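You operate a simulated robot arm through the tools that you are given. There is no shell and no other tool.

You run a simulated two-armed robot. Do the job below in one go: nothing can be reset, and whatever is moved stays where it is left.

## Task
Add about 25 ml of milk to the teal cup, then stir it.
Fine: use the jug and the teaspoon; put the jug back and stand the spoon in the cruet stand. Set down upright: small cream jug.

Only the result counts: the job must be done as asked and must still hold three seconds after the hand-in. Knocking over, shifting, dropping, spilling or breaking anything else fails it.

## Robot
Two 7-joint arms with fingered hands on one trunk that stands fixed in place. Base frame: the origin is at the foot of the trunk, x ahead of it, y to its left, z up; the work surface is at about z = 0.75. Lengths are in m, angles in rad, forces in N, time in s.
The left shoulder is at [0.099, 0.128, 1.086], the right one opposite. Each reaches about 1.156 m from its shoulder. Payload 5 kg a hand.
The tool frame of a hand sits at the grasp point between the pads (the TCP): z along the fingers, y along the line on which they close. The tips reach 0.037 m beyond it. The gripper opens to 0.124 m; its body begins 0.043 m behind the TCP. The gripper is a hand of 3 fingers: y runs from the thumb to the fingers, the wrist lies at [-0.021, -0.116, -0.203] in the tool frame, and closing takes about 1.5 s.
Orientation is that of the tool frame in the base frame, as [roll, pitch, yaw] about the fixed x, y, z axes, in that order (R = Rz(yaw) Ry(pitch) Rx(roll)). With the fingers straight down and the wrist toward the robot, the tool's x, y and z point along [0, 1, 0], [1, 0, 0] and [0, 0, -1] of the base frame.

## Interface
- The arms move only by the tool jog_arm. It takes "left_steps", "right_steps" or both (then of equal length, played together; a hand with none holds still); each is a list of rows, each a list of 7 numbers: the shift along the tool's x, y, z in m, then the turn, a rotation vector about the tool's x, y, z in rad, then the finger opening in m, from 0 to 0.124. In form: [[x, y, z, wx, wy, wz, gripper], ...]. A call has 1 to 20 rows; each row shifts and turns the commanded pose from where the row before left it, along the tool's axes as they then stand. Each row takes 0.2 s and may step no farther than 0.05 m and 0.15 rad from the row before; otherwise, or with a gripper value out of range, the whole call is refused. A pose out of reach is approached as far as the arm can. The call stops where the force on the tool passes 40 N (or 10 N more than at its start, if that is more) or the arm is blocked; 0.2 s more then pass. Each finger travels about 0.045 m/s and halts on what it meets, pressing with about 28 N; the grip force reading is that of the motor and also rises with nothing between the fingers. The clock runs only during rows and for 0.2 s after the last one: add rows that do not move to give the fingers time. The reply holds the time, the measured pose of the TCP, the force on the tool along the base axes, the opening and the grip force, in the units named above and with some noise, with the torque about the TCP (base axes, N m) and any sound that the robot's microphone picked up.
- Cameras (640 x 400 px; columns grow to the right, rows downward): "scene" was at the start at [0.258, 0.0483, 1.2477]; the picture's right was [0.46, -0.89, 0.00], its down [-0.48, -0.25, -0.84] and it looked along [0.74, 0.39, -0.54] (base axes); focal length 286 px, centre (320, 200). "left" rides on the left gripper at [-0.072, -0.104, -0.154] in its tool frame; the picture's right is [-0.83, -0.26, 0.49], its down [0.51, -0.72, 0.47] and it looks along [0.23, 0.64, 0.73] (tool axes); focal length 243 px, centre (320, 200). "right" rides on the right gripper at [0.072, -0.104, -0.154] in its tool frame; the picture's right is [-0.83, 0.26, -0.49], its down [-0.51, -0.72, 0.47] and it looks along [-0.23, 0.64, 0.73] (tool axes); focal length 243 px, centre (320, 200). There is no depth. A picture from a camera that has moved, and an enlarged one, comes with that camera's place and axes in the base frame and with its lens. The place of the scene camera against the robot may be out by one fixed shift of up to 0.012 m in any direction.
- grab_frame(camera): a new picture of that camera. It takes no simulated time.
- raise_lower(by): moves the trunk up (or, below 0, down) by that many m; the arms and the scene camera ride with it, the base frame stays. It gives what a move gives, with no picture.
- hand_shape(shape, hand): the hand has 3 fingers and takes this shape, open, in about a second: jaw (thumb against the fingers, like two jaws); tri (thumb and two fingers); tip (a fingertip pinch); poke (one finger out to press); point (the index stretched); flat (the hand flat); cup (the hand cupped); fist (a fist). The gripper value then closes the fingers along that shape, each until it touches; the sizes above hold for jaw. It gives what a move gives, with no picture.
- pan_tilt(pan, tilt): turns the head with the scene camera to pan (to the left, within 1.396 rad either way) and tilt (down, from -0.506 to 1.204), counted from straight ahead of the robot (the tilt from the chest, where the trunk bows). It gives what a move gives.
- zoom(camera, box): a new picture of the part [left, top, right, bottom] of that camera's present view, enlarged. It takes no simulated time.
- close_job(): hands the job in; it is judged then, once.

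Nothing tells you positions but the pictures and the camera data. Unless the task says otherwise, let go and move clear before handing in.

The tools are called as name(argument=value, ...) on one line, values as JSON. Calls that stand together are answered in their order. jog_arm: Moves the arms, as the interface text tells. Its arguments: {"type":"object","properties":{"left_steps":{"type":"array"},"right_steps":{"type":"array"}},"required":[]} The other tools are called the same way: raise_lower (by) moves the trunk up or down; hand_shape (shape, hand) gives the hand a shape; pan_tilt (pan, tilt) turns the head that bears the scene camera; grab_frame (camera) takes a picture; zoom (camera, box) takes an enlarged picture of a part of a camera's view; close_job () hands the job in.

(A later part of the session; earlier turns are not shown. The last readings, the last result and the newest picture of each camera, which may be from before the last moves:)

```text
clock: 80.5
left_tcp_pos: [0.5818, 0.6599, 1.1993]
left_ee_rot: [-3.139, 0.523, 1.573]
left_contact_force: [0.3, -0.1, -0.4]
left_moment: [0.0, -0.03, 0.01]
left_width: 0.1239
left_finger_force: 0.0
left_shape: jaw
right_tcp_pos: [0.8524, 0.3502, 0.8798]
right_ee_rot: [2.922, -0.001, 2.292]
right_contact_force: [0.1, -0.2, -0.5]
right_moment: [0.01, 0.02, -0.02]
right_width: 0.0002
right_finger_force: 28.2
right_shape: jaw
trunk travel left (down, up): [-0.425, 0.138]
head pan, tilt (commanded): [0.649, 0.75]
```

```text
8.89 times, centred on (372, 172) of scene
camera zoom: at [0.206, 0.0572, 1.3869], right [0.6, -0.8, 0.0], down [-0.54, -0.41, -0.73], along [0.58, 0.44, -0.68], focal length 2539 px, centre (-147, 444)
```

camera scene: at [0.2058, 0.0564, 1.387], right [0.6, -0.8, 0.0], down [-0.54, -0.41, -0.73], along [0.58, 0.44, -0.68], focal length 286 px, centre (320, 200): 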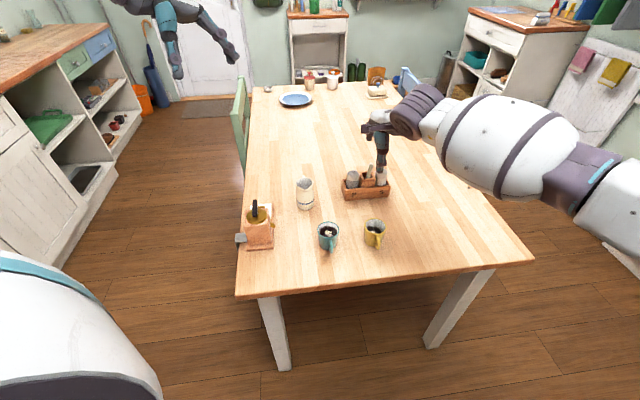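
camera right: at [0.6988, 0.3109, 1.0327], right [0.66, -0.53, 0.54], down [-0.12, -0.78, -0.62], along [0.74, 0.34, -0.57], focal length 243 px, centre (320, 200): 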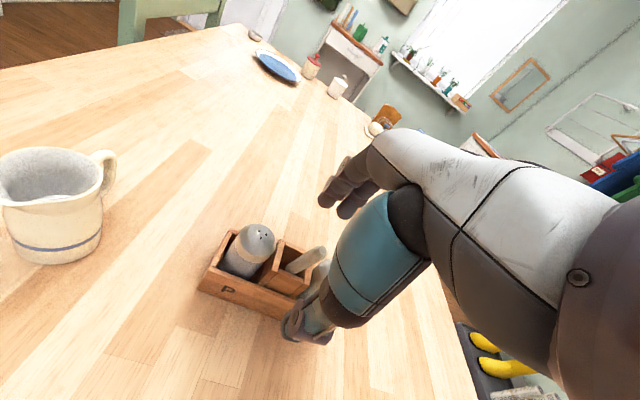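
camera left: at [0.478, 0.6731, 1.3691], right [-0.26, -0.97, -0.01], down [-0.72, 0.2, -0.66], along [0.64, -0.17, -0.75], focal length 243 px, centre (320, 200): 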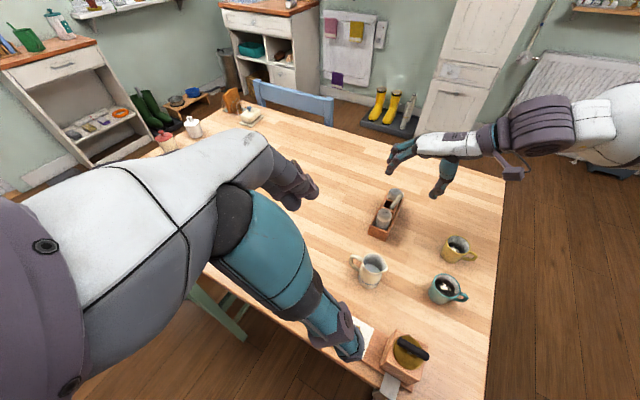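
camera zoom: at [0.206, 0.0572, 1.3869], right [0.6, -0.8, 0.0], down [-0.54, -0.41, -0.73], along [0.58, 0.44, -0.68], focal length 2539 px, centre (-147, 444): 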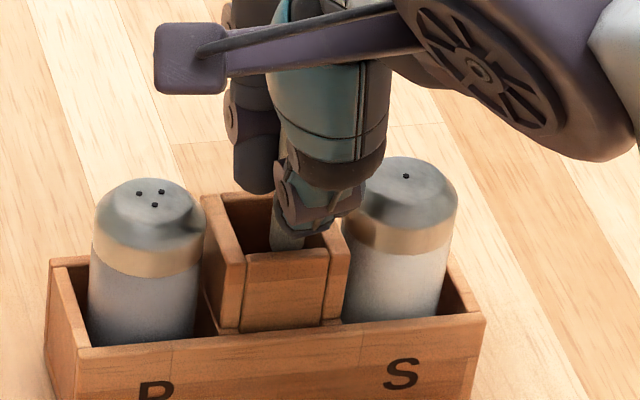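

The handle passes between the thumb and finger pads. I'll test by lifting straight up 2 cm and looking.

jog_arm(right_steps=[[0, 0.0022, -0.0098, 0, 0, 0, 0.0], [0, 0.0022, -0.0098, 0, 0, 0, 0.0], [0, 0, 0, 0, 0, 0, 0.0]])

zoom(camera="left", box=[365, 160, 425, 220])

zoom(camera="right", box=[220, 180, 380, 350])

zoom(camera="scene", box=[350, 145, 395, 195])

```text
clock: 81.3
left_tcp_pos: [0.5837, 0.6597, 1.1995]
left_ee_rot: [-3.139, 0.524, 1.573]
left_contact_force: [0.1, -0.4, -0.4]
left_moment: [0.0, 0.02, 0.02]
left_width: 0.1241
left_finger_force: 0.0
left_shape: jaw
right_tcp_pos: [0.8512, 0.3507, 0.8995]
right_ee_rot: [2.923, 0.0, 2.293]
right_contact_force: [-0.9, -0.9, 0.6]
right_moment: [0.03, 0.03, 0.02]
right_width: 0.0001
right_finger_force: 28.2
right_shape: jaw
trunk travel left (down, up): [-0.425, 0.138]
head pan, tilt (commanded): [0.649, 0.75]
```

```text
6.67 times, centred on (395, 190) of left
camera zoom: at [0.4783, 0.674, 1.3685], right [-0.26, -0.97, -0.01], down [-0.72, 0.2, -0.66], along [0.64, -0.17, -0.75], focal length 1618 px, centre (-180, 267)
```

zoom: 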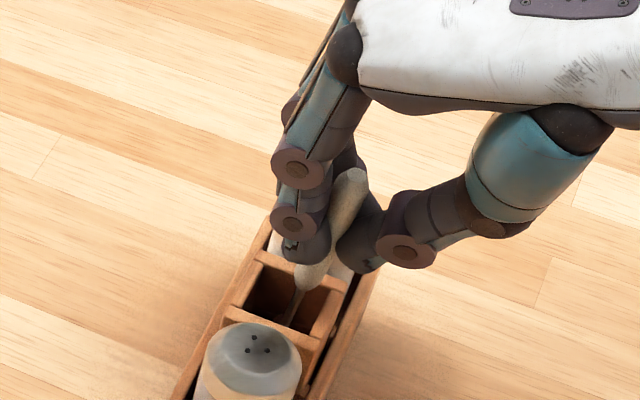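

```text
2.35 times, centred on (300, 265) of right
camera zoom: at [0.7028, 0.3165, 1.0256], right [0.66, -0.53, 0.54], down [-0.12, -0.78, -0.62], along [0.74, 0.34, -0.57], focal length 571 px, centre (367, 47)
```

zoom: 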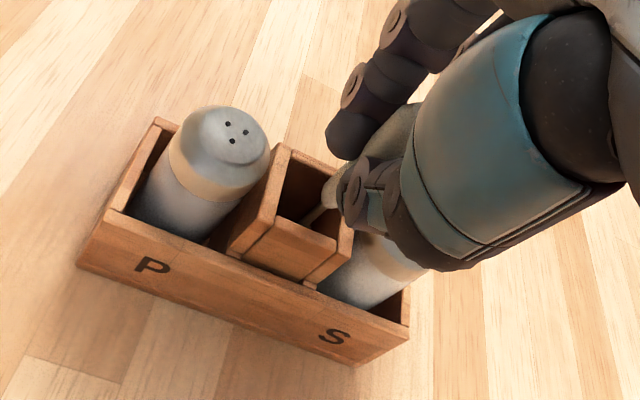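

```text
8.00 times, centred on (372, 170) of scene
camera zoom: at [0.2061, 0.0573, 1.3869], right [0.6, -0.8, 0.0], down [-0.54, -0.41, -0.73], along [0.58, 0.44, -0.68], focal length 2285 px, centre (-100, 440)
```

zoom: 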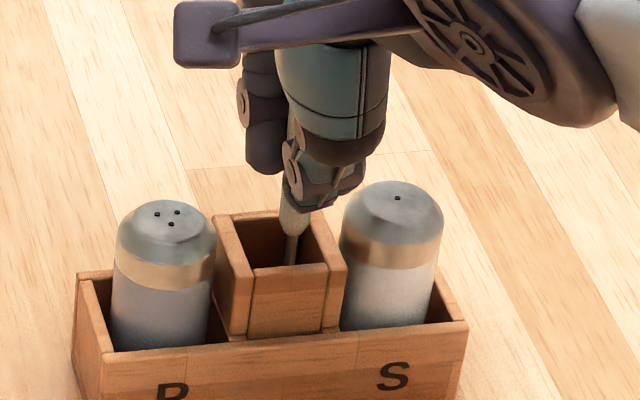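

The spoon rises with the hand (its metal stem is visible below the handle) and the stand has not moved. I'll keep lifting vertically and check that the bowl comes out cleanly.

jog_arm(right_steps=[[0, 0.0033, -0.01465, 0, 0, 0, 0.0], [0, 0.0033, -0.01465, 0, 0, 0, 0.0], [0, 0.0033, -0.01465, 0, 0, 0, 0.0], [0, 0, 0, 0, 0, 0, 0.0]])

zoom(camera="left", box=[365, 140, 445, 220])

zoom(camera="scene", box=[340, 125, 410, 195])

zoom(camera="right", box=[220, 200, 380, 350])

```text
clock: 82.3
left_tcp_pos: [0.584, 0.6599, 1.1993]
left_ee_rot: [-3.139, 0.524, 1.572]
left_contact_force: [-0.5, 0.1, 0.3]
left_moment: [-0.02, 0.0, -0.01]
left_width: 0.1237
left_finger_force: 0.0
left_shape: jaw
right_tcp_pos: [0.8518, 0.3492, 0.9442]
right_ee_rot: [2.922, 0.0, 2.291]
right_contact_force: [-0.2, 0.0, -0.3]
right_moment: [0.0, 0.02, -0.02]
right_width: 0.0001
right_finger_force: 27.9
right_shape: jaw
trunk travel left (down, up): [-0.425, 0.138]
head pan, tilt (commanded): [0.649, 0.75]
```

```text
5.00 times, centred on (405, 180) of left
camera zoom: at [0.4782, 0.674, 1.3685], right [-0.26, -0.97, -0.01], down [-0.72, 0.2, -0.66], along [0.64, -0.17, -0.75], focal length 1213 px, centre (-105, 300)
```

zoom: 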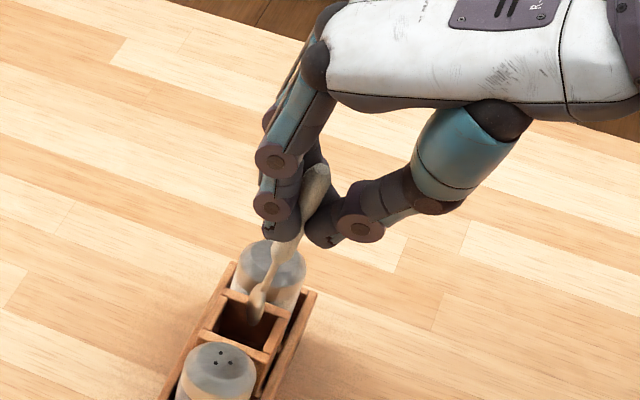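

```text
5.71 times, centred on (375, 160) of scene
camera zoom: at [0.2061, 0.0573, 1.3869], right [0.6, -0.8, 0.0], down [-0.54, -0.41, -0.73], along [0.58, 0.44, -0.68], focal length 1632 px, centre (6, 429)
```

zoom: 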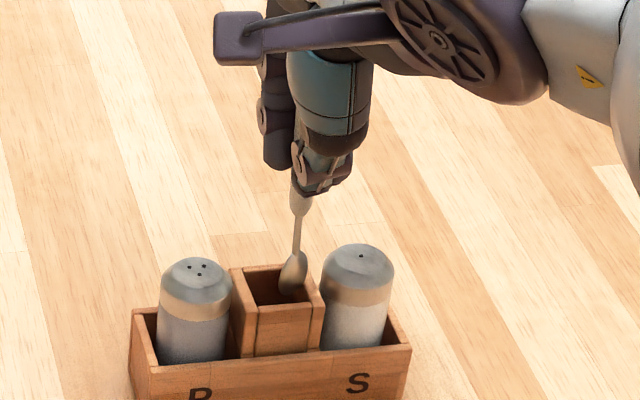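

```text
2.67 times, centred on (300, 275) of right
camera zoom: at [0.7022, 0.315, 1.0705], right [0.66, -0.53, 0.54], down [-0.12, -0.78, -0.62], along [0.74, 0.34, -0.57], focal length 647 px, centre (373, 0)
```

zoom: 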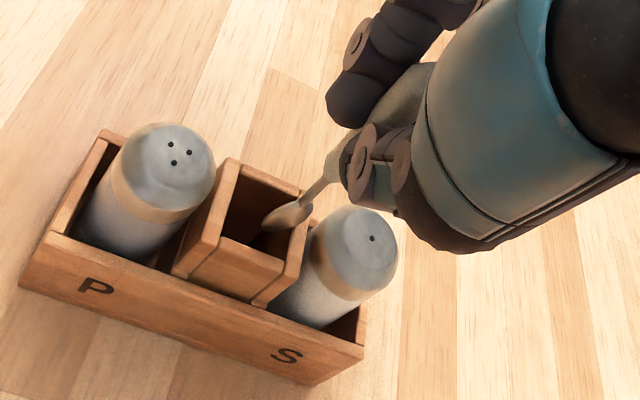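

The spoon is a small one and its bowl is already leaving the bin without touching anything. I'll lift it fully clear and stand it vertical.

jog_arm(right_steps=[[0, 0.0036, -0.0161, 0, 0, 0, 0.0], [0, 0.0036, -0.0161, 0, 0, 0, 0.0], [0, 0.0036, -0.0161, 0, 0, 0, 0.0], [0, 0.0036, -0.0161, 0, 0, 0, 0.0], [0, 0, 0, 0.11, 0, 0, 0.0], [0, 0, 0, 0.11, 0, 0, 0.0], [0, 0, 0, 0, 0, 0, 0.0], [0, 0, 0, 0, 0, 0, 0.0]])

grab_frame(camera="left")

zoom(camera="left", box=[365, 110, 455, 220])

zoom(camera="scene", box=[330, 95, 420, 195])

zoom(camera="right", box=[220, 180, 380, 330])

```text
clock: 84.1
left_tcp_pos: [0.5821, 0.6601, 1.199]
left_ee_rot: [-3.138, 0.522, 1.572]
left_contact_force: [0.2, -0.2, 0.2]
left_moment: [-0.03, 0.01, 0.01]
left_width: 0.1239
left_finger_force: 0.0
left_shape: jaw
right_tcp_pos: [0.8532, 0.3507, 1.0103]
right_ee_rot: [-3.141, 0.001, 2.292]
right_contact_force: [0.7, 0.0, -0.4]
right_moment: [-0.03, -0.01, 0.02]
right_width: 0.0
right_finger_force: 28.1
right_shape: jaw
trunk travel left (down, up): [-0.425, 0.138]
head pan, tilt (commanded): [0.649, 0.75]
```

```text
taken
camera left: at [0.4782, 0.6743, 1.3685], right [-0.26, -0.97, -0.01], down [-0.72, 0.2, -0.66], along [0.64, -0.17, -0.75], focal length 243 px, centre (320, 200)
```

left: 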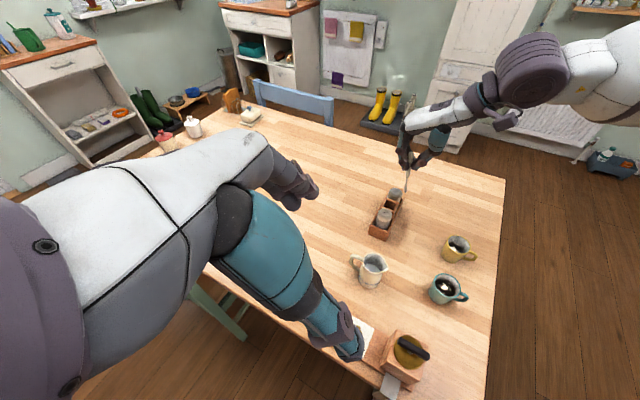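

```text
3.64 times, centred on (410, 165) of left
camera zoom: at [0.4782, 0.6743, 1.3685], right [-0.26, -0.97, -0.01], down [-0.72, 0.2, -0.66], along [0.64, -0.17, -0.75], focal length 882 px, centre (-7, 327)
```

zoom: 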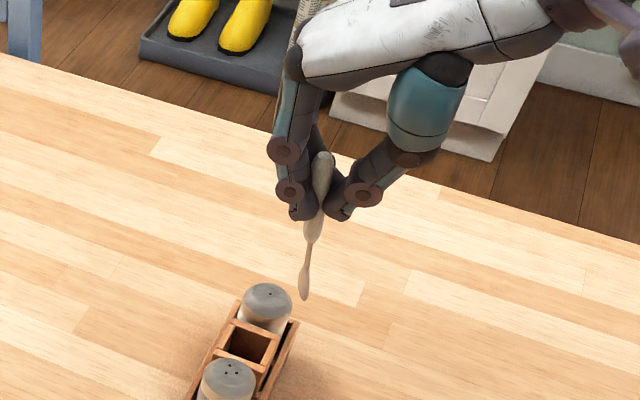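

```text
4.00 times, centred on (375, 145) of scene
camera zoom: at [0.206, 0.0575, 1.3869], right [0.6, -0.8, 0.0], down [-0.54, -0.41, -0.73], along [0.58, 0.44, -0.68], focal length 1142 px, centre (100, 420)
```

zoom: 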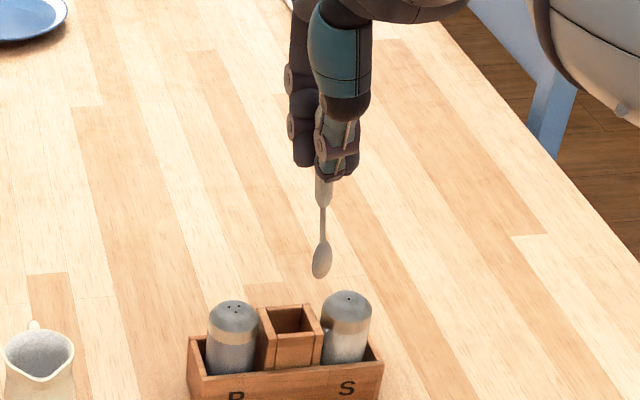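

```text
2.67 times, centred on (300, 255) of right
camera zoom: at [0.7269, 0.3354, 1.1626], right [0.74, -0.45, 0.49], down [-0.21, -0.86, -0.47], along [0.63, 0.25, -0.73], focal length 647 px, centre (373, 53)
```

zoom: 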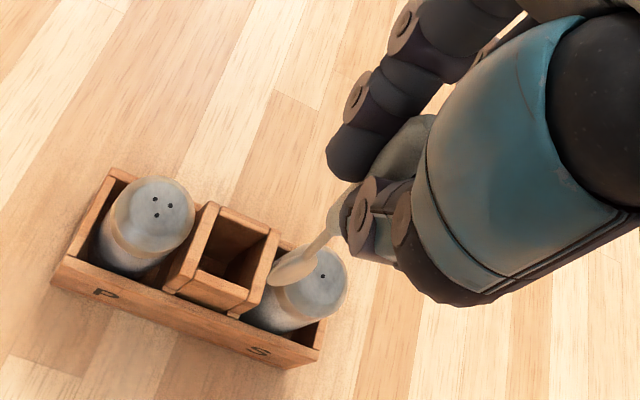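

The spoon hangs nearly vertical with its tip about 0.122 m below the grip point, at (0.853, 0.340, 0.888). I'll carry it over to the teal cup at this height.

jog_arm(right_steps=[[0.0096, -0.0112, 0, 0, 0, 0, 0.0], [0.0191, -0.0223, 0, 0, 0, 0, 0.0], [0.0191, -0.0223, 0, 0, 0, 0, 0.0], [0.0191, -0.0223, 0, 0, 0, 0, 0.0], [0.0191, -0.0223, 0, 0, 0, 0, 0.0], [0.0191, -0.0223, 0, 0, 0, 0, 0.0], [0.0191, -0.0223, 0, 0, 0, 0, 0.0], [0.0191, -0.0223, 0, 0, 0, 0, 0.0], [0.0096, -0.0112, 0, 0, 0, 0, 0.0], [0, 0, 0, 0, 0, 0, 0.0], [0, 0, 0, 0, 0, 0, 0.0]])

grab_frame(camera="left")

zoom(camera="left", box=[400, 200, 500, 320])

zoom(camera="scene", box=[270, 150, 400, 260])

grab_frame(camera="right")

```text
clock: 86.5
left_tcp_pos: [0.5813, 0.6607, 1.1989]
left_ee_rot: [-3.14, 0.524, 1.573]
left_contact_force: [-0.7, -0.1, 0.3]
left_moment: [-0.02, 0.03, 0.02]
left_width: 0.1236
left_finger_force: 0.0
left_shape: jaw
right_tcp_pos: [0.6166, 0.3476, 1.0104]
right_ee_rot: [-3.141, 0.0, 2.291]
right_contact_force: [-0.7, 0.3, -0.3]
right_moment: [0.01, -0.01, 0.05]
right_width: 0.0
right_finger_force: 28.1
right_shape: jaw
trunk travel left (down, up): [-0.425, 0.138]
head pan, tilt (commanded): [0.649, 0.75]
```

```text
taken
camera left: at [0.478, 0.6739, 1.3687], right [-0.26, -0.97, -0.01], down [-0.72, 0.2, -0.66], along [0.64, -0.17, -0.75], focal length 243 px, centre (320, 200)
```

left: 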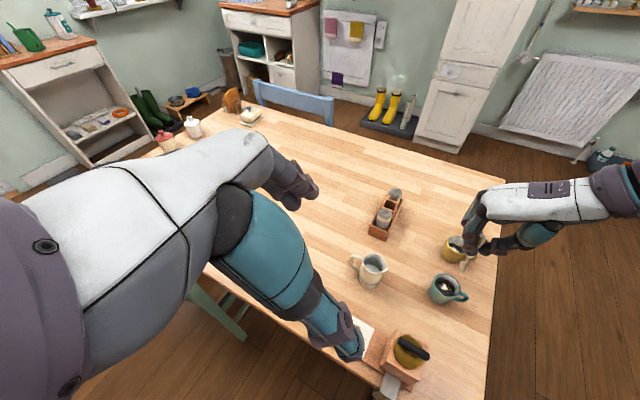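

```text
3.33 times, centred on (450, 260) of left
camera zoom: at [0.478, 0.6739, 1.3687], right [-0.26, -0.97, -0.01], down [-0.72, 0.2, -0.66], along [0.64, -0.17, -0.75], focal length 809 px, centre (-113, 0)
```

zoom: 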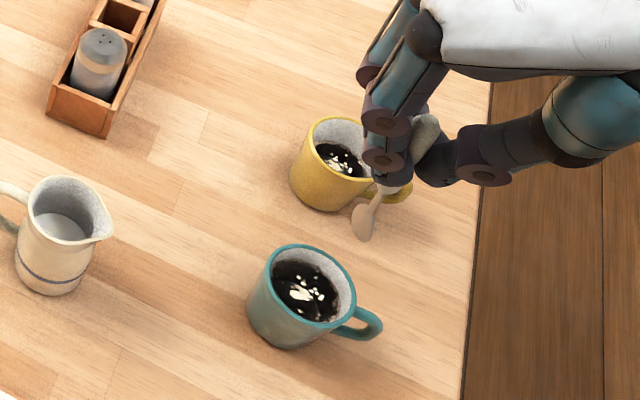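

```text
3.64 times, centred on (335, 205) of scene
camera zoom: at [0.2058, 0.0572, 1.387], right [0.6, -0.8, 0.0], down [-0.54, -0.41, -0.73], along [0.58, 0.44, -0.68], focal length 1039 px, centre (266, 182)
```

zoom: 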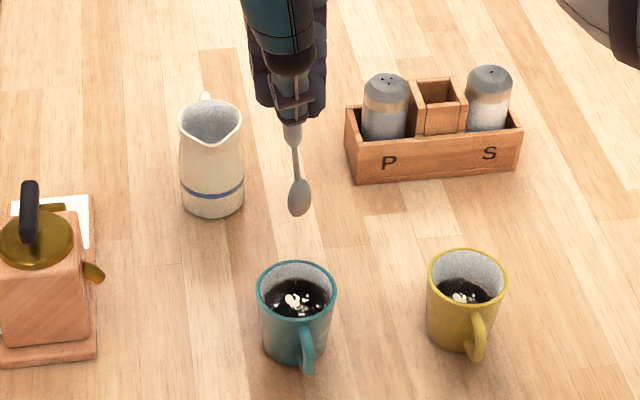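

```text
taken
camera right: at [0.4908, 0.3326, 1.1634], right [0.74, -0.45, 0.49], down [-0.21, -0.86, -0.47], along [0.64, 0.25, -0.73], focal length 243 px, centre (320, 200)
```

right: 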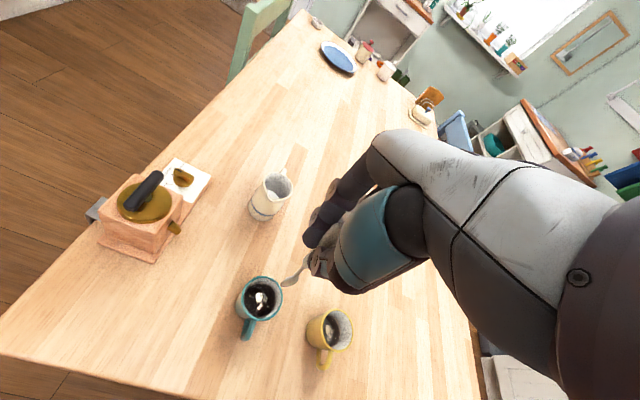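

The spoon tip is within 2–3 mm of the cup's centre axis. I'll lower it slowly into the drink, keeping the fingers well above the rim.

jog_arm(right_steps=[[-0.0005, 0.001, 0.01, 0, 0, 0, 0.0], [-0.0005, 0.001, 0.015, 0, 0, 0, 0.0], [0, 0, 0.015, 0, 0, 0, 0.0], [0, 0, 0.015, 0, 0, 0, 0.0], [0, 0, 0.015, 0, 0, 0, 0.0], [0, 0, 0, 0, 0, 0, 0.0]])

zoom(camera="left", box=[400, 220, 490, 320])

zoom(camera="scene", box=[290, 180, 370, 260])

```text
clock: 87.9
left_tcp_pos: [0.5819, 0.6599, 1.2004]
left_ee_rot: [-3.139, 0.524, 1.573]
left_contact_force: [-0.6, 0.5, -0.5]
left_moment: [0.0, 0.04, 0.01]
left_width: 0.1241
left_finger_force: 0.0
left_shape: jaw
right_tcp_pos: [0.6198, 0.3471, 0.9402]
right_ee_rot: [3.141, 0.001, 2.292]
right_contact_force: [-0.8, 0.9, 0.6]
right_moment: [0.01, -0.04, 0.02]
right_width: 0.0002
right_finger_force: 27.7
right_shape: jaw
trunk travel left (down, up): [-0.425, 0.138]
head pan, tilt (commanded): [0.649, 0.75]
```

```text
4.00 times, centred on (445, 270) of left
camera zoom: at [0.4779, 0.6739, 1.3688], right [-0.26, -0.97, -0.01], down [-0.72, 0.2, -0.66], along [0.64, -0.17, -0.75], focal length 970 px, centre (-180, -80)
```

zoom: 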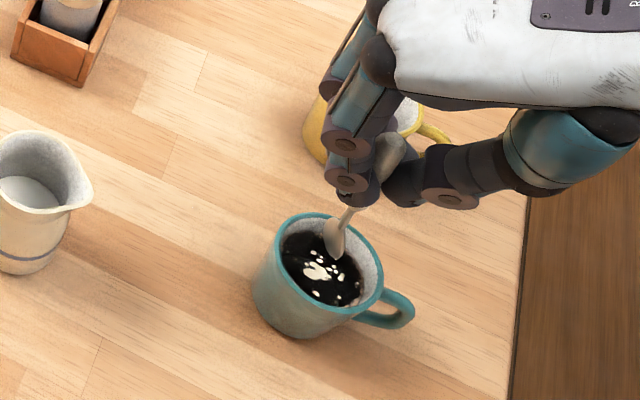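

```text
5.00 times, centred on (330, 220) of scene
camera zoom: at [0.2057, 0.0571, 1.387], right [0.6, -0.8, 0.0], down [-0.54, -0.41, -0.73], along [0.58, 0.44, -0.68], focal length 1428 px, centre (270, 100)
```

zoom: 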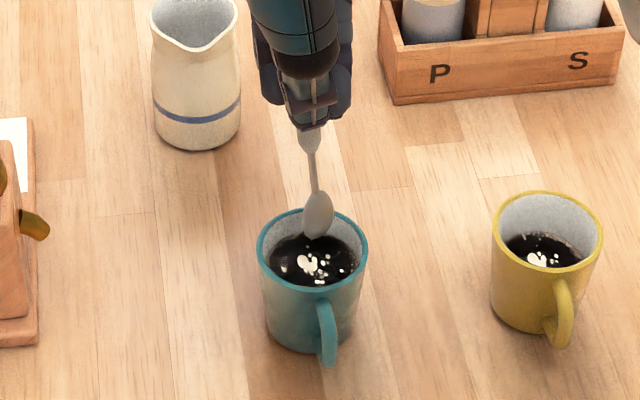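

The tip is entering the cup, about 4 mm off-centre toward −y. I'll nudge it to the centre and lower it into the coffee.

jog_arm(right_steps=[[0.003, 0.0026, 0, 0, 0, 0, 0.0], [0, 0, 0.012, 0, 0, 0, 0.0], [0, 0, 0.012, 0, 0, 0, 0.0], [0, 0, 0.012, 0, 0, 0, 0.0], [0, 0, 0.008, 0, 0, 0, 0.0], [0, 0, 0, 0, 0, 0, 0.0]])

zoom(camera="left", box=[410, 230, 480, 310])

zoom(camera="scene", box=[300, 190, 355, 255])

```text
clock: 89.3
left_tcp_pos: [0.5822, 0.6589, 1.1992]
left_ee_rot: [-3.139, 0.524, 1.571]
left_contact_force: [-0.1, -0.2, 0.3]
left_moment: [0.01, -0.02, -0.03]
left_width: 0.1237
left_finger_force: 0.1
left_shape: jaw
right_tcp_pos: [0.6198, 0.3502, 0.8958]
right_ee_rot: [3.141, 0.001, 2.291]
right_contact_force: [1.0, 0.0, 0.0]
right_moment: [-0.03, 0.01, -0.01]
right_width: 0.0001
right_finger_force: 28.2
right_shape: jaw
trunk travel left (down, up): [-0.425, 0.138]
head pan, tilt (commanded): [0.649, 0.75]
```

```text
5.00 times, centred on (445, 270) of left
camera zoom: at [0.4781, 0.674, 1.3687], right [-0.26, -0.97, -0.01], down [-0.72, 0.2, -0.66], along [0.64, -0.17, -0.75], focal length 1213 px, centre (-305, -150)
```

zoom: 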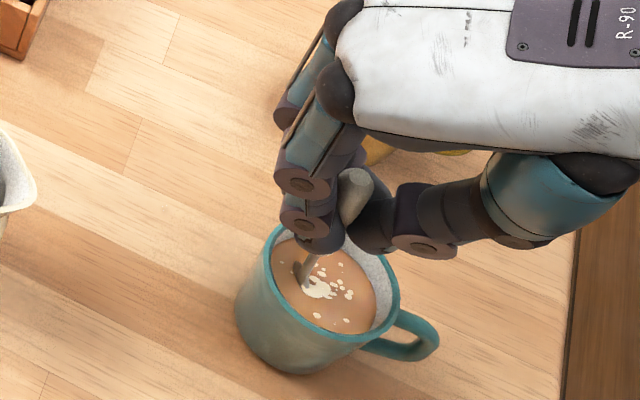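

```text
6.15 times, centred on (328, 222) of scene
camera zoom: at [0.2059, 0.0573, 1.387], right [0.6, -0.8, 0.0], down [-0.54, -0.41, -0.73], along [0.58, 0.44, -0.68], focal length 1758 px, centre (274, 62)
```

zoom: 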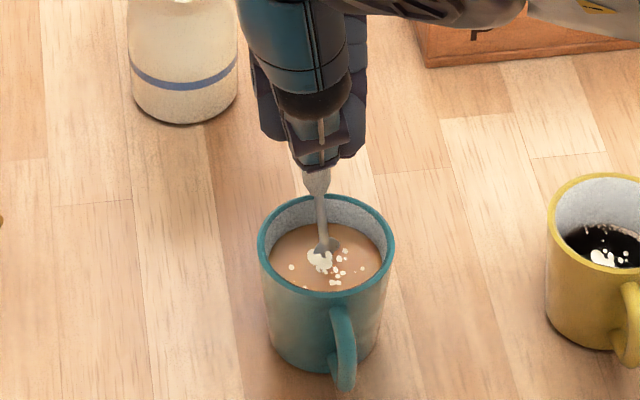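

The spoon bowl is submerged and the drink is already lightening. Now I'll stir with gentle 9 mm-radius circles.

jog_arm(right_steps=[[0.0045, 0, 0, 0, 0, 0, 0.0], [0.0045, 0, 0, 0, 0, 0, 0.0], [-0.00264, 0.00636, 0, 0, 0, 0, 0.0], [-0.00636, 0.00264, 0, 0, 0, 0, 0.0], [-0.00636, -0.00264, 0, 0, 0, 0, 0.0], [-0.00264, -0.00636, 0, 0, 0, 0, 0.0], [0.00264, -0.00636, 0, 0, 0, 0, 0.0], [0.00636, -0.00264, 0, 0, 0, 0, 0.0], [0.00636, 0.00264, 0, 0, 0, 0, 0.0], [0.00264, 0.00636, 0, 0, 0, 0, 0.0]])

zoom(camera="scene", box=[300, 190, 355, 255])

zoom(camera="left", box=[410, 230, 480, 310])

```text
clock: 91.5
left_tcp_pos: [0.5831, 0.6598, 1.1992]
left_ee_rot: [-3.139, 0.523, 1.573]
left_contact_force: [0.0, 0.0, 0.2]
left_moment: [0.0, 0.01, 0.03]
left_width: 0.1237
left_finger_force: 0.0
left_shape: jaw
right_tcp_pos: [0.6143, 0.3582, 0.8967]
right_ee_rot: [3.141, 0.002, 2.292]
right_contact_force: [-0.1, 1.0, 0.2]
right_moment: [-0.01, 0.01, 0.0]
right_width: 0.0
right_finger_force: 28.2
right_shape: jaw
trunk travel left (down, up): [-0.425, 0.138]
head pan, tilt (commanded): [0.649, 0.75]
```

```text
6.15 times, centred on (328, 222) of scene
camera zoom: at [0.2061, 0.0575, 1.3869], right [0.6, -0.8, 0.0], down [-0.54, -0.41, -0.73], along [0.58, 0.44, -0.68], focal length 1758 px, centre (274, 62)
```

zoom: 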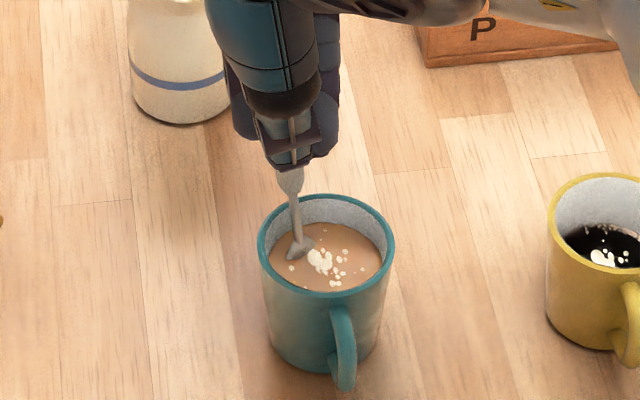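

```text
5.00 times, centred on (445, 270) of left
camera zoom: at [0.4783, 0.6743, 1.3684], right [-0.26, -0.97, -0.01], down [-0.72, 0.2, -0.66], along [0.64, -0.17, -0.75], focal length 1213 px, centre (-305, -150)
```

zoom: 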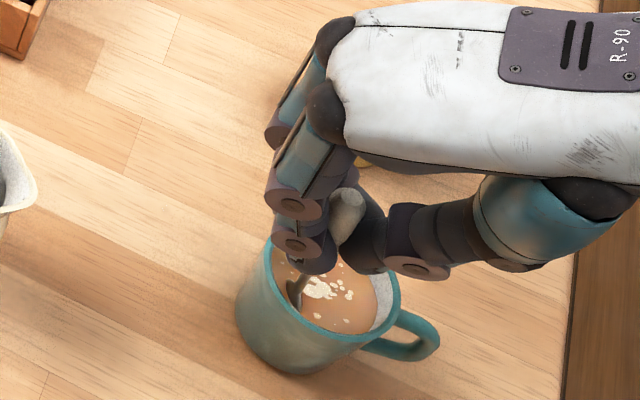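

Stirring works with no contact with the walls and no splashing. I'll do several more circles.

jog_arm(right_steps=[[-0.00264, 0.00636, 0, 0, 0, 0, 0.0], [-0.00636, 0.00264, 0, 0, 0, 0, 0.0], [-0.00636, -0.00264, 0, 0, 0, 0, 0.0], [-0.00264, -0.00636, 0, 0, 0, 0, 0.0], [0.00264, -0.00636, 0, 0, 0, 0, 0.0], [0.00636, -0.00264, 0, 0, 0, 0, 0.0], [0.00636, 0.00264, 0, 0, 0, 0, 0.0], [0.00264, 0.00636, 0, 0, 0, 0, 0.0], [-0.00264, 0.00636, 0, 0, 0, 0, 0.0], [-0.00636, 0.00264, 0, 0, 0, 0, 0.0], [-0.00636, -0.00264, 0, 0, 0, 0, 0.0], [-0.00264, -0.00636, 0, 0, 0, 0, 0.0], [0.00264, -0.00636, 0, 0, 0, 0, 0.0], [0.00636, -0.00264, 0, 0, 0, 0, 0.0], [0.00636, 0.00264, 0, 0, 0, 0, 0.0], [0.00264, 0.00636, 0, 0, 0, 0, 0.0]])

jog_arm(right_steps=[[-0.00264, 0.00636, 0, 0, 0, 0, 0.0], [-0.00636, 0.00264, 0, 0, 0, 0, 0.0], [-0.00636, -0.00264, 0, 0, 0, 0, 0.0], [-0.00264, -0.00636, 0, 0, 0, 0, 0.0], [0.00264, -0.00636, 0, 0, 0, 0, 0.0], [0.00636, -0.00264, 0, 0, 0, 0, 0.0], [0.00636, 0.00264, 0, 0, 0, 0, 0.0], [0.00264, 0.00636, 0, 0, 0, 0, 0.0], [-0.00264, 0.00636, 0, 0, 0, 0, 0.0], [-0.00636, 0.00264, 0, 0, 0, 0, 0.0], [-0.00636, -0.00264, 0, 0, 0, 0, 0.0], [-0.00264, -0.00636, 0, 0, 0, 0, 0.0], [0.00264, -0.00636, 0, 0, 0, 0, 0.0], [0.00636, -0.00264, 0, 0, 0, 0, 0.0], [0.00636, 0.00264, 0, 0, 0, 0, 0.0], [0.00264, 0.00636, 0, 0, 0, 0, 0.0]])

zoom(camera="scene", box=[300, 190, 355, 255])

zoom(camera="left", box=[410, 230, 480, 310])

```text
clock: 94.9
left_tcp_pos: [0.5829, 0.6599, 1.1997]
left_ee_rot: [-3.139, 0.523, 1.572]
left_contact_force: [0.5, 0.6, 0.1]
left_moment: [-0.06, -0.04, 0.01]
left_width: 0.1237
left_finger_force: 0.1
left_shape: jaw
right_tcp_pos: [0.614, 0.3583, 0.8962]
right_ee_rot: [-3.141, -0.001, 2.292]
right_contact_force: [0.8, -0.4, 0.2]
right_moment: [0.02, -0.01, 0.02]
right_width: 0.0
right_finger_force: 28.0
right_shape: jaw
trunk travel left (down, up): [-0.425, 0.138]
head pan, tilt (commanded): [0.649, 0.75]
```

```text
clock: 98.3
left_tcp_pos: [0.582, 0.6598, 1.1995]
left_ee_rot: [-3.139, 0.524, 1.572]
left_contact_force: [-0.4, 0.0, -0.2]
left_moment: [-0.03, 0.02, 0.03]
left_width: 0.1238
left_finger_force: 0.0
left_shape: jaw
right_tcp_pos: [0.6128, 0.3595, 0.8959]
right_ee_rot: [3.141, -0.001, 2.291]
right_contact_force: [-0.7, 0.1, 0.1]
right_moment: [-0.02, 0.03, 0.02]
right_width: 0.0
right_finger_force: 27.9
right_shape: jaw
trunk travel left (down, up): [-0.425, 0.138]
head pan, tilt (commanded): [0.649, 0.75]
```

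```text
6.15 times, centred on (328, 222) of scene
camera zoom: at [0.206, 0.0574, 1.3869], right [0.6, -0.8, 0.0], down [-0.54, -0.41, -0.73], along [0.58, 0.44, -0.68], focal length 1758 px, centre (274, 62)
```

zoom: 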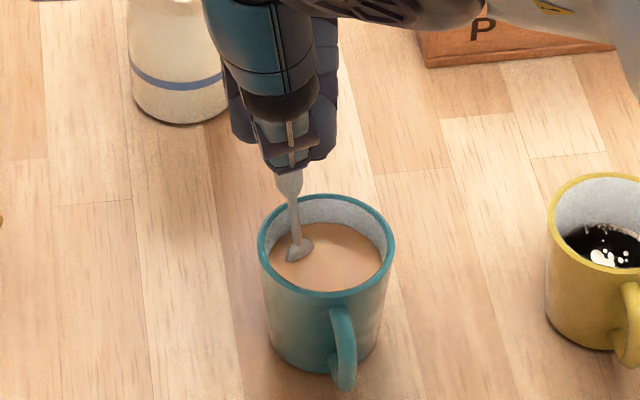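

```text
5.00 times, centred on (445, 270) of left
camera zoom: at [0.4782, 0.6742, 1.3685], right [-0.26, -0.97, -0.01], down [-0.72, 0.2, -0.66], along [0.64, -0.17, -0.75], focal length 1213 px, centre (-305, -150)
```

zoom: 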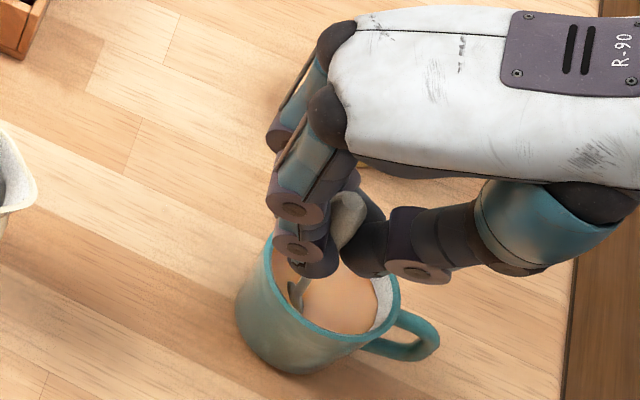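

The drink is now a uniform milky brown with the foam stirred in. I'll do two more circles for certainty, return to the centre and lift the spoon slowly so it drips into the cup.

jog_arm(right_steps=[[-0.00264, 0.00636, 0, 0, 0, 0, 0.0], [-0.00636, 0.00264, 0, 0, 0, 0, 0.0], [-0.00636, -0.00264, 0, 0, 0, 0, 0.0], [-0.00264, -0.00636, 0, 0, 0, 0, 0.0], [0.00264, -0.00636, 0, 0, 0, 0, 0.0], [0.00636, -0.00264, 0, 0, 0, 0, 0.0], [0.00636, 0.00264, 0, 0, 0, 0, 0.0], [0.00264, 0.00636, 0, 0, 0, 0, 0.0], [-0.00264, 0.00636, 0, 0, 0, 0, 0.0], [-0.00636, 0.00264, 0, 0, 0, 0, 0.0], [-0.00636, -0.00264, 0, 0, 0, 0, 0.0], [-0.00264, -0.00636, 0, 0, 0, 0, 0.0], [0.00264, -0.00636, 0, 0, 0, 0, 0.0], [0.00636, -0.00264, 0, 0, 0, 0, 0.0], [0.00636, 0.00264, 0, 0, 0, 0, 0.0], [0.00264, 0.00636, 0, 0, 0, 0, 0.0], [-0.0045, 0, 0, 0, 0, 0, 0.0], [-0.0045, 0, 0, 0, 0, 0, 0.0], [0, 0, 0, 0, 0, 0, 0.0]])

jog_arm(right_steps=[[0, 0, -0.006, 0, 0, 0, 0.0], [0, 0, -0.01, 0, 0, 0, 0.0], [0, 0, -0.01, 0, 0, 0, 0.0], [0, 0, -0.01, 0, 0, 0, 0.0], [0, 0, -0.01, 0, 0, 0, 0.0], [0, 0, 0, 0, 0, 0, 0.0], [0, 0, 0, 0, 0, 0, 0.0], [0, 0, 0, 0, 0, 0, 0.0], [0, 0, 0, 0, 0, 0, 0.0], [0, 0, 0, 0, 0, 0, 0.0]])

zoom(camera="scene", box=[300, 180, 355, 255])

zoom(camera="left", box=[410, 220, 480, 310])

```text
clock: 102.3
left_tcp_pos: [0.5826, 0.6613, 1.2002]
left_ee_rot: [-3.141, 0.524, 1.572]
left_contact_force: [-0.1, -0.1, 0.4]
left_moment: [-0.01, 0.0, -0.04]
left_width: 0.1236
left_finger_force: 0.1
left_shape: jaw
right_tcp_pos: [0.6212, 0.3523, 0.8949]
right_ee_rot: [-3.141, 0.001, 2.292]
right_contact_force: [0.2, -0.9, -0.4]
right_moment: [0.02, -0.01, 0.0]
right_width: 0.0002
right_finger_force: 28.0
right_shape: jaw
trunk travel left (down, up): [-0.425, 0.138]
head pan, tilt (commanded): [0.649, 0.75]
```

```text
clock: 104.5
left_tcp_pos: [0.5816, 0.6594, 1.1993]
left_ee_rot: [-3.141, 0.526, 1.571]
left_contact_force: [0.2, -0.6, 1.0]
left_moment: [0.02, 0.0, 0.01]
left_width: 0.1236
left_finger_force: 0.0
left_shape: jaw
right_tcp_pos: [0.6183, 0.3512, 0.9419]
right_ee_rot: [3.141, -0.001, 2.291]
right_contact_force: [0.7, 0.4, 0.1]
right_moment: [-0.01, -0.01, -0.02]
right_width: 0.0
right_finger_force: 27.5
right_shape: jaw
trunk travel left (down, up): [-0.425, 0.138]
head pan, tilt (commanded): [0.649, 0.75]
```

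```text
5.33 times, centred on (328, 218) of scene
camera zoom: at [0.2059, 0.0572, 1.387], right [0.6, -0.8, 0.0], down [-0.54, -0.41, -0.73], along [0.58, 0.44, -0.68], focal length 1523 px, centre (280, 107)
```

zoom: 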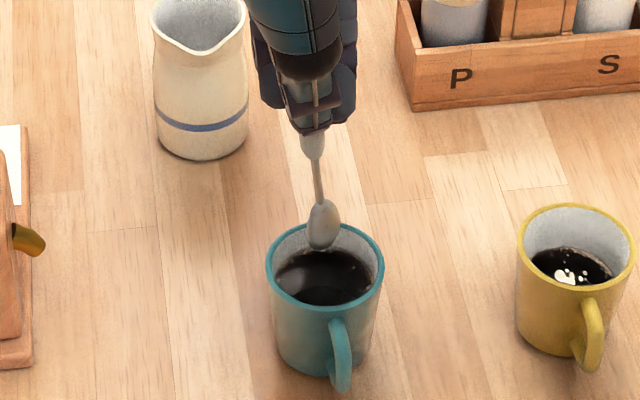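

```text
4.44 times, centred on (445, 265) of left
camera zoom: at [0.4781, 0.674, 1.3686], right [-0.26, -0.97, -0.01], down [-0.72, 0.2, -0.66], along [0.64, -0.17, -0.75], focal length 1078 px, centre (-236, -89)
```

zoom: 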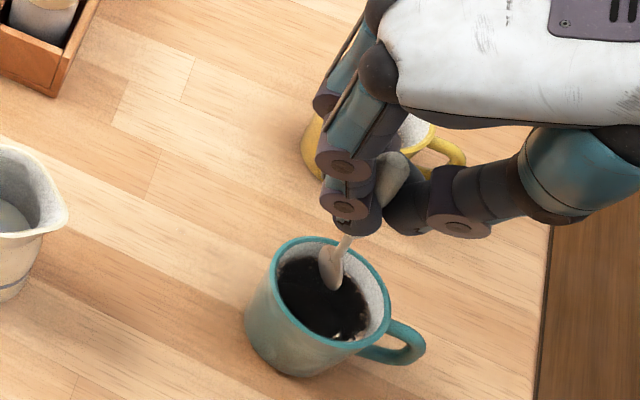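

The spoon is out of the liquid over the cup. The surface looks dark again from here, so I'll zoom in to check whether the drink is really mixed.

zoom(camera="scene", box=[314, 210, 344, 245])

zoom(camera="left", box=[425, 255, 470, 305])

zoom(camera="right", box=[220, 200, 380, 380])

```text
11.43 times, centred on (329, 228) of scene
camera zoom: at [0.2059, 0.0572, 1.387], right [0.6, -0.8, 0.0], down [-0.54, -0.41, -0.73], along [0.58, 0.44, -0.68], focal length 3264 px, centre (217, -114)
```

zoom: 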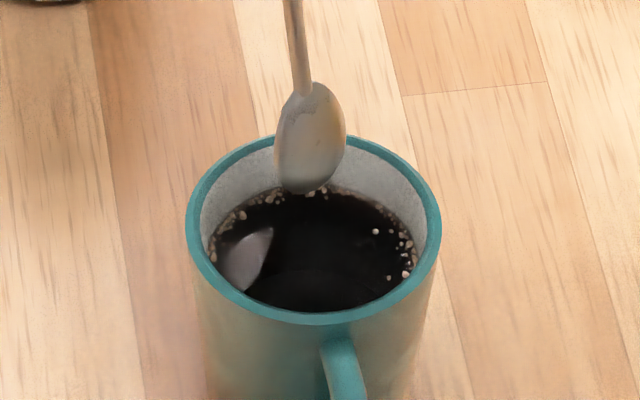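

```text
8.00 times, centred on (448, 280) of left
camera zoom: at [0.4781, 0.674, 1.3686], right [-0.26, -0.97, -0.01], down [-0.72, 0.2, -0.66], along [0.64, -0.17, -0.75], focal length 1941 px, centre (-700, -440)
```

zoom: 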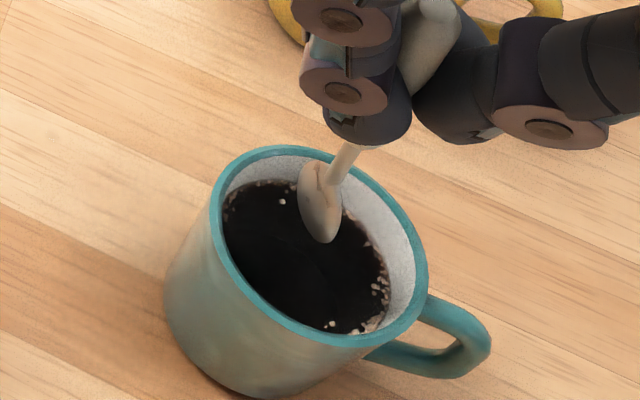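

```text
2.22 times, centred on (300, 290) of right
camera zoom: at [0.4923, 0.3373, 1.0942], right [0.74, -0.45, 0.49], down [-0.21, -0.86, -0.47], along [0.64, 0.25, -0.73], focal length 539 px, centre (364, 0)
```

zoom: 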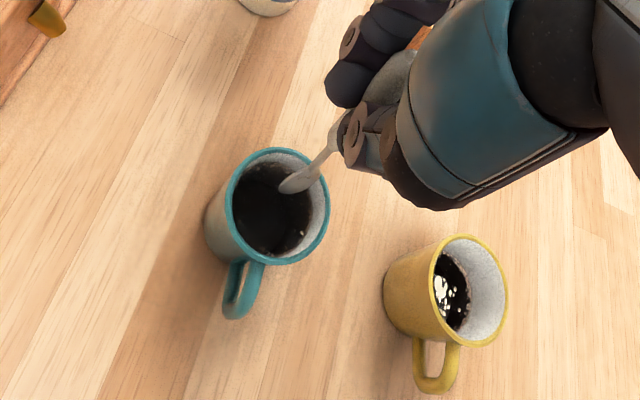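

The brown seems to appear only while the surface is rippling; the level and foam ring look right. I'll hold the spoon here briefly so any drip falls into the cup, then check the spoon.

jog_arm(right_steps=[[0, 0, -0.005, 0, 0, 0, 0.0], [0, 0, 0, 0, 0, 0, 0.0], [0, 0, 0, 0, 0, 0, 0.0], [0, 0, 0, 0, 0, 0, 0.0], [0, 0, 0, 0, 0, 0, 0.0], [0, 0, 0, 0, 0, 0, 0.0], [0, 0, 0, 0, 0, 0, 0.0], [0, 0, 0, 0, 0, 0, 0.0], [0, 0, 0, 0, 0, 0, 0.0], [0, 0, 0, 0, 0, 0, 0.0]])

zoom(camera="scene", box=[314, 205, 344, 245])

zoom(camera="left", box=[425, 250, 470, 300])

```text
clock: 106.7
left_tcp_pos: [0.5821, 0.6598, 1.2]
left_ee_rot: [-3.138, 0.522, 1.573]
left_contact_force: [0.0, 0.1, -1.9]
left_moment: [0.05, 0.01, 0.03]
left_width: 0.124
left_finger_force: 0.0
left_shape: jaw
right_tcp_pos: [0.6166, 0.3518, 0.9461]
right_ee_rot: [-3.141, 0.0, 2.292]
right_contact_force: [-0.5, 0.6, -0.2]
right_moment: [-0.01, 0.0, 0.01]
right_width: 0.0001
right_finger_force: 28.2
right_shape: jaw
trunk travel left (down, up): [-0.425, 0.138]
head pan, tilt (commanded): [0.649, 0.75]
```

```text
10.00 times, centred on (329, 225) of scene
camera zoom: at [0.206, 0.0572, 1.387], right [0.6, -0.8, 0.0], down [-0.54, -0.41, -0.73], along [0.58, 0.44, -0.68], focal length 2856 px, centre (230, -50)
```

zoom: 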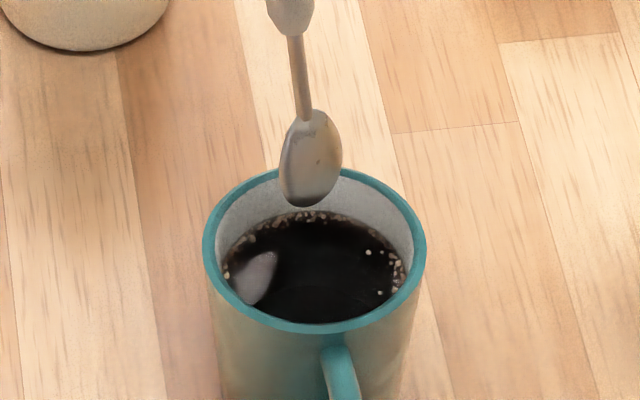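

```text
8.00 times, centred on (448, 275) of left
camera zoom: at [0.4782, 0.6739, 1.3686], right [-0.26, -0.97, -0.01], down [-0.72, 0.2, -0.66], along [0.64, -0.17, -0.75], focal length 1941 px, centre (-700, -400)
```

zoom: 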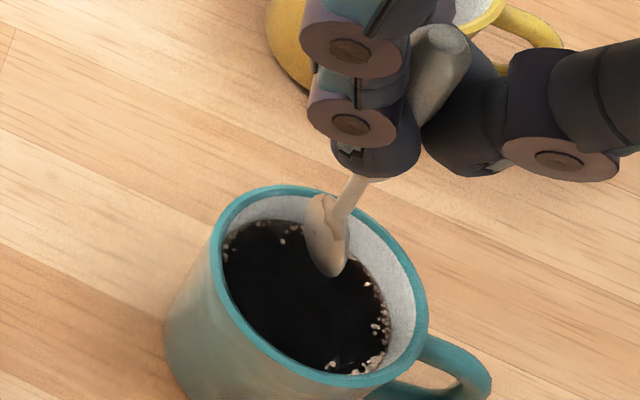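

The spoon is clean with no drips. I'll retrace the path: raise it, carry it back above the stand's middle bin, and check.

jog_arm(right_steps=[[0, 0, -0.01575, 0, 0, 0, 0.0], [0, 0, -0.01575, 0, 0, 0, 0.0], [0, 0, -0.01575, 0, 0, 0, 0.0], [0, 0, -0.01575, 0, 0, 0, 0.0], [-0.00968, 0.01087, 0, 0, 0, 0, 0.0], [-0.01936, 0.02174, 0, 0, 0, 0, 0.0], [-0.01936, 0.02174, 0, 0, 0, 0, 0.0], [-0.01936, 0.02174, 0, 0, 0, 0, 0.0], [-0.01936, 0.02174, 0, 0, 0, 0, 0.0], [-0.01936, 0.02174, 0, 0, 0, 0, 0.0], [-0.01936, 0.02174, 0, 0, 0, 0, 0.0], [-0.01936, 0.02174, 0, 0, 0, 0, 0.0], [-0.00968, 0.01087, 0, 0, 0, 0, 0.0], [0, 0, 0, 0, 0, 0, 0.0], [0, 0, 0, 0, 0, 0, 0.0]])

zoom(camera="left", box=[365, 110, 455, 220])

zoom(camera="scene", box=[290, 100, 430, 260])

zoom(camera="right", box=[220, 180, 380, 330])

```text
clock: 109.9
left_tcp_pos: [0.5824, 0.6595, 1.2001]
left_ee_rot: [-3.139, 0.525, 1.574]
left_contact_force: [0.1, 0.3, 0.1]
left_moment: [-0.01, -0.01, -0.02]
left_width: 0.1238
left_finger_force: 0.1
left_shape: jaw
right_tcp_pos: [0.8516, 0.3498, 1.0105]
right_ee_rot: [-3.141, 0.0, 2.29]
right_contact_force: [0.1, 0.3, -0.1]
right_moment: [0.03, -0.03, 0.02]
right_width: 0.0001
right_finger_force: 27.6
right_shape: jaw
trunk travel left (down, up): [-0.425, 0.138]
head pan, tilt (commanded): [0.649, 0.75]
```

```text
3.64 times, centred on (410, 165) of left
camera zoom: at [0.4782, 0.6741, 1.3685], right [-0.26, -0.97, -0.01], down [-0.72, 0.2, -0.66], along [0.64, -0.17, -0.75], focal length 882 px, centre (-7, 327)
```

zoom: 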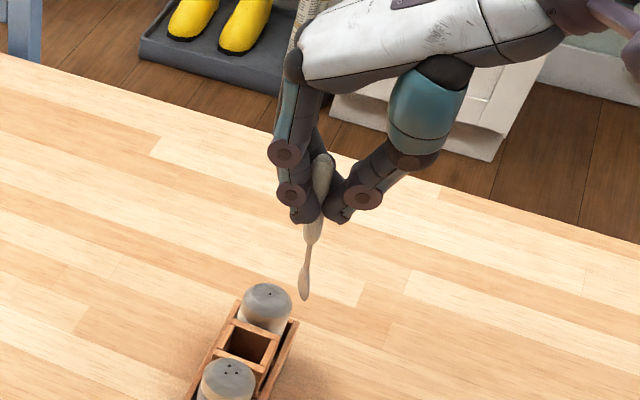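

```text
2.50 times, centred on (360, 180) of scene
camera zoom: at [0.206, 0.0574, 1.3869], right [0.6, -0.8, 0.0], down [-0.54, -0.41, -0.73], along [0.58, 0.44, -0.68], focal length 714 px, centre (220, 250)
```

zoom: 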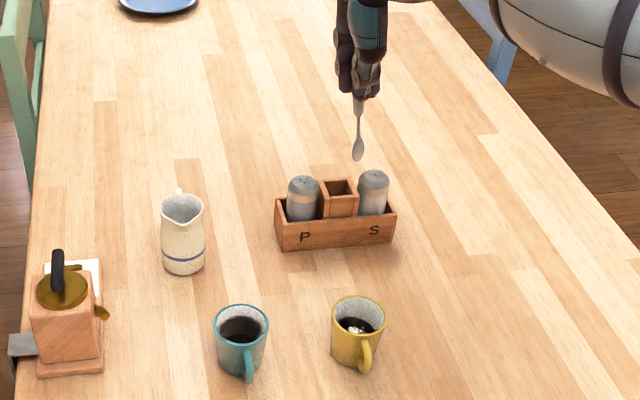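

```text
2.67 times, centred on (300, 255) of right
camera zoom: at [0.7243, 0.3364, 1.1626], right [0.74, -0.45, 0.49], down [-0.21, -0.86, -0.47], along [0.64, 0.25, -0.73], focal length 647 px, centre (373, 53)
```

zoom: 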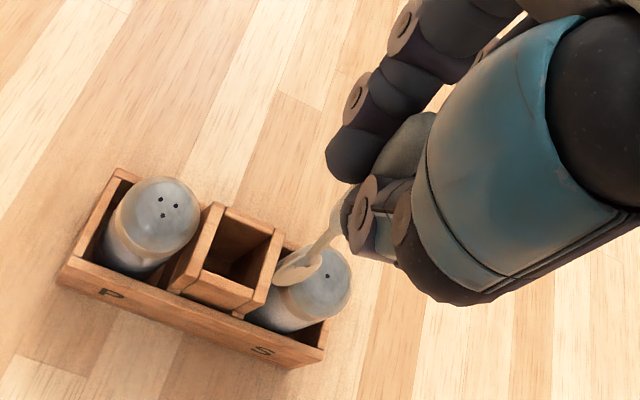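

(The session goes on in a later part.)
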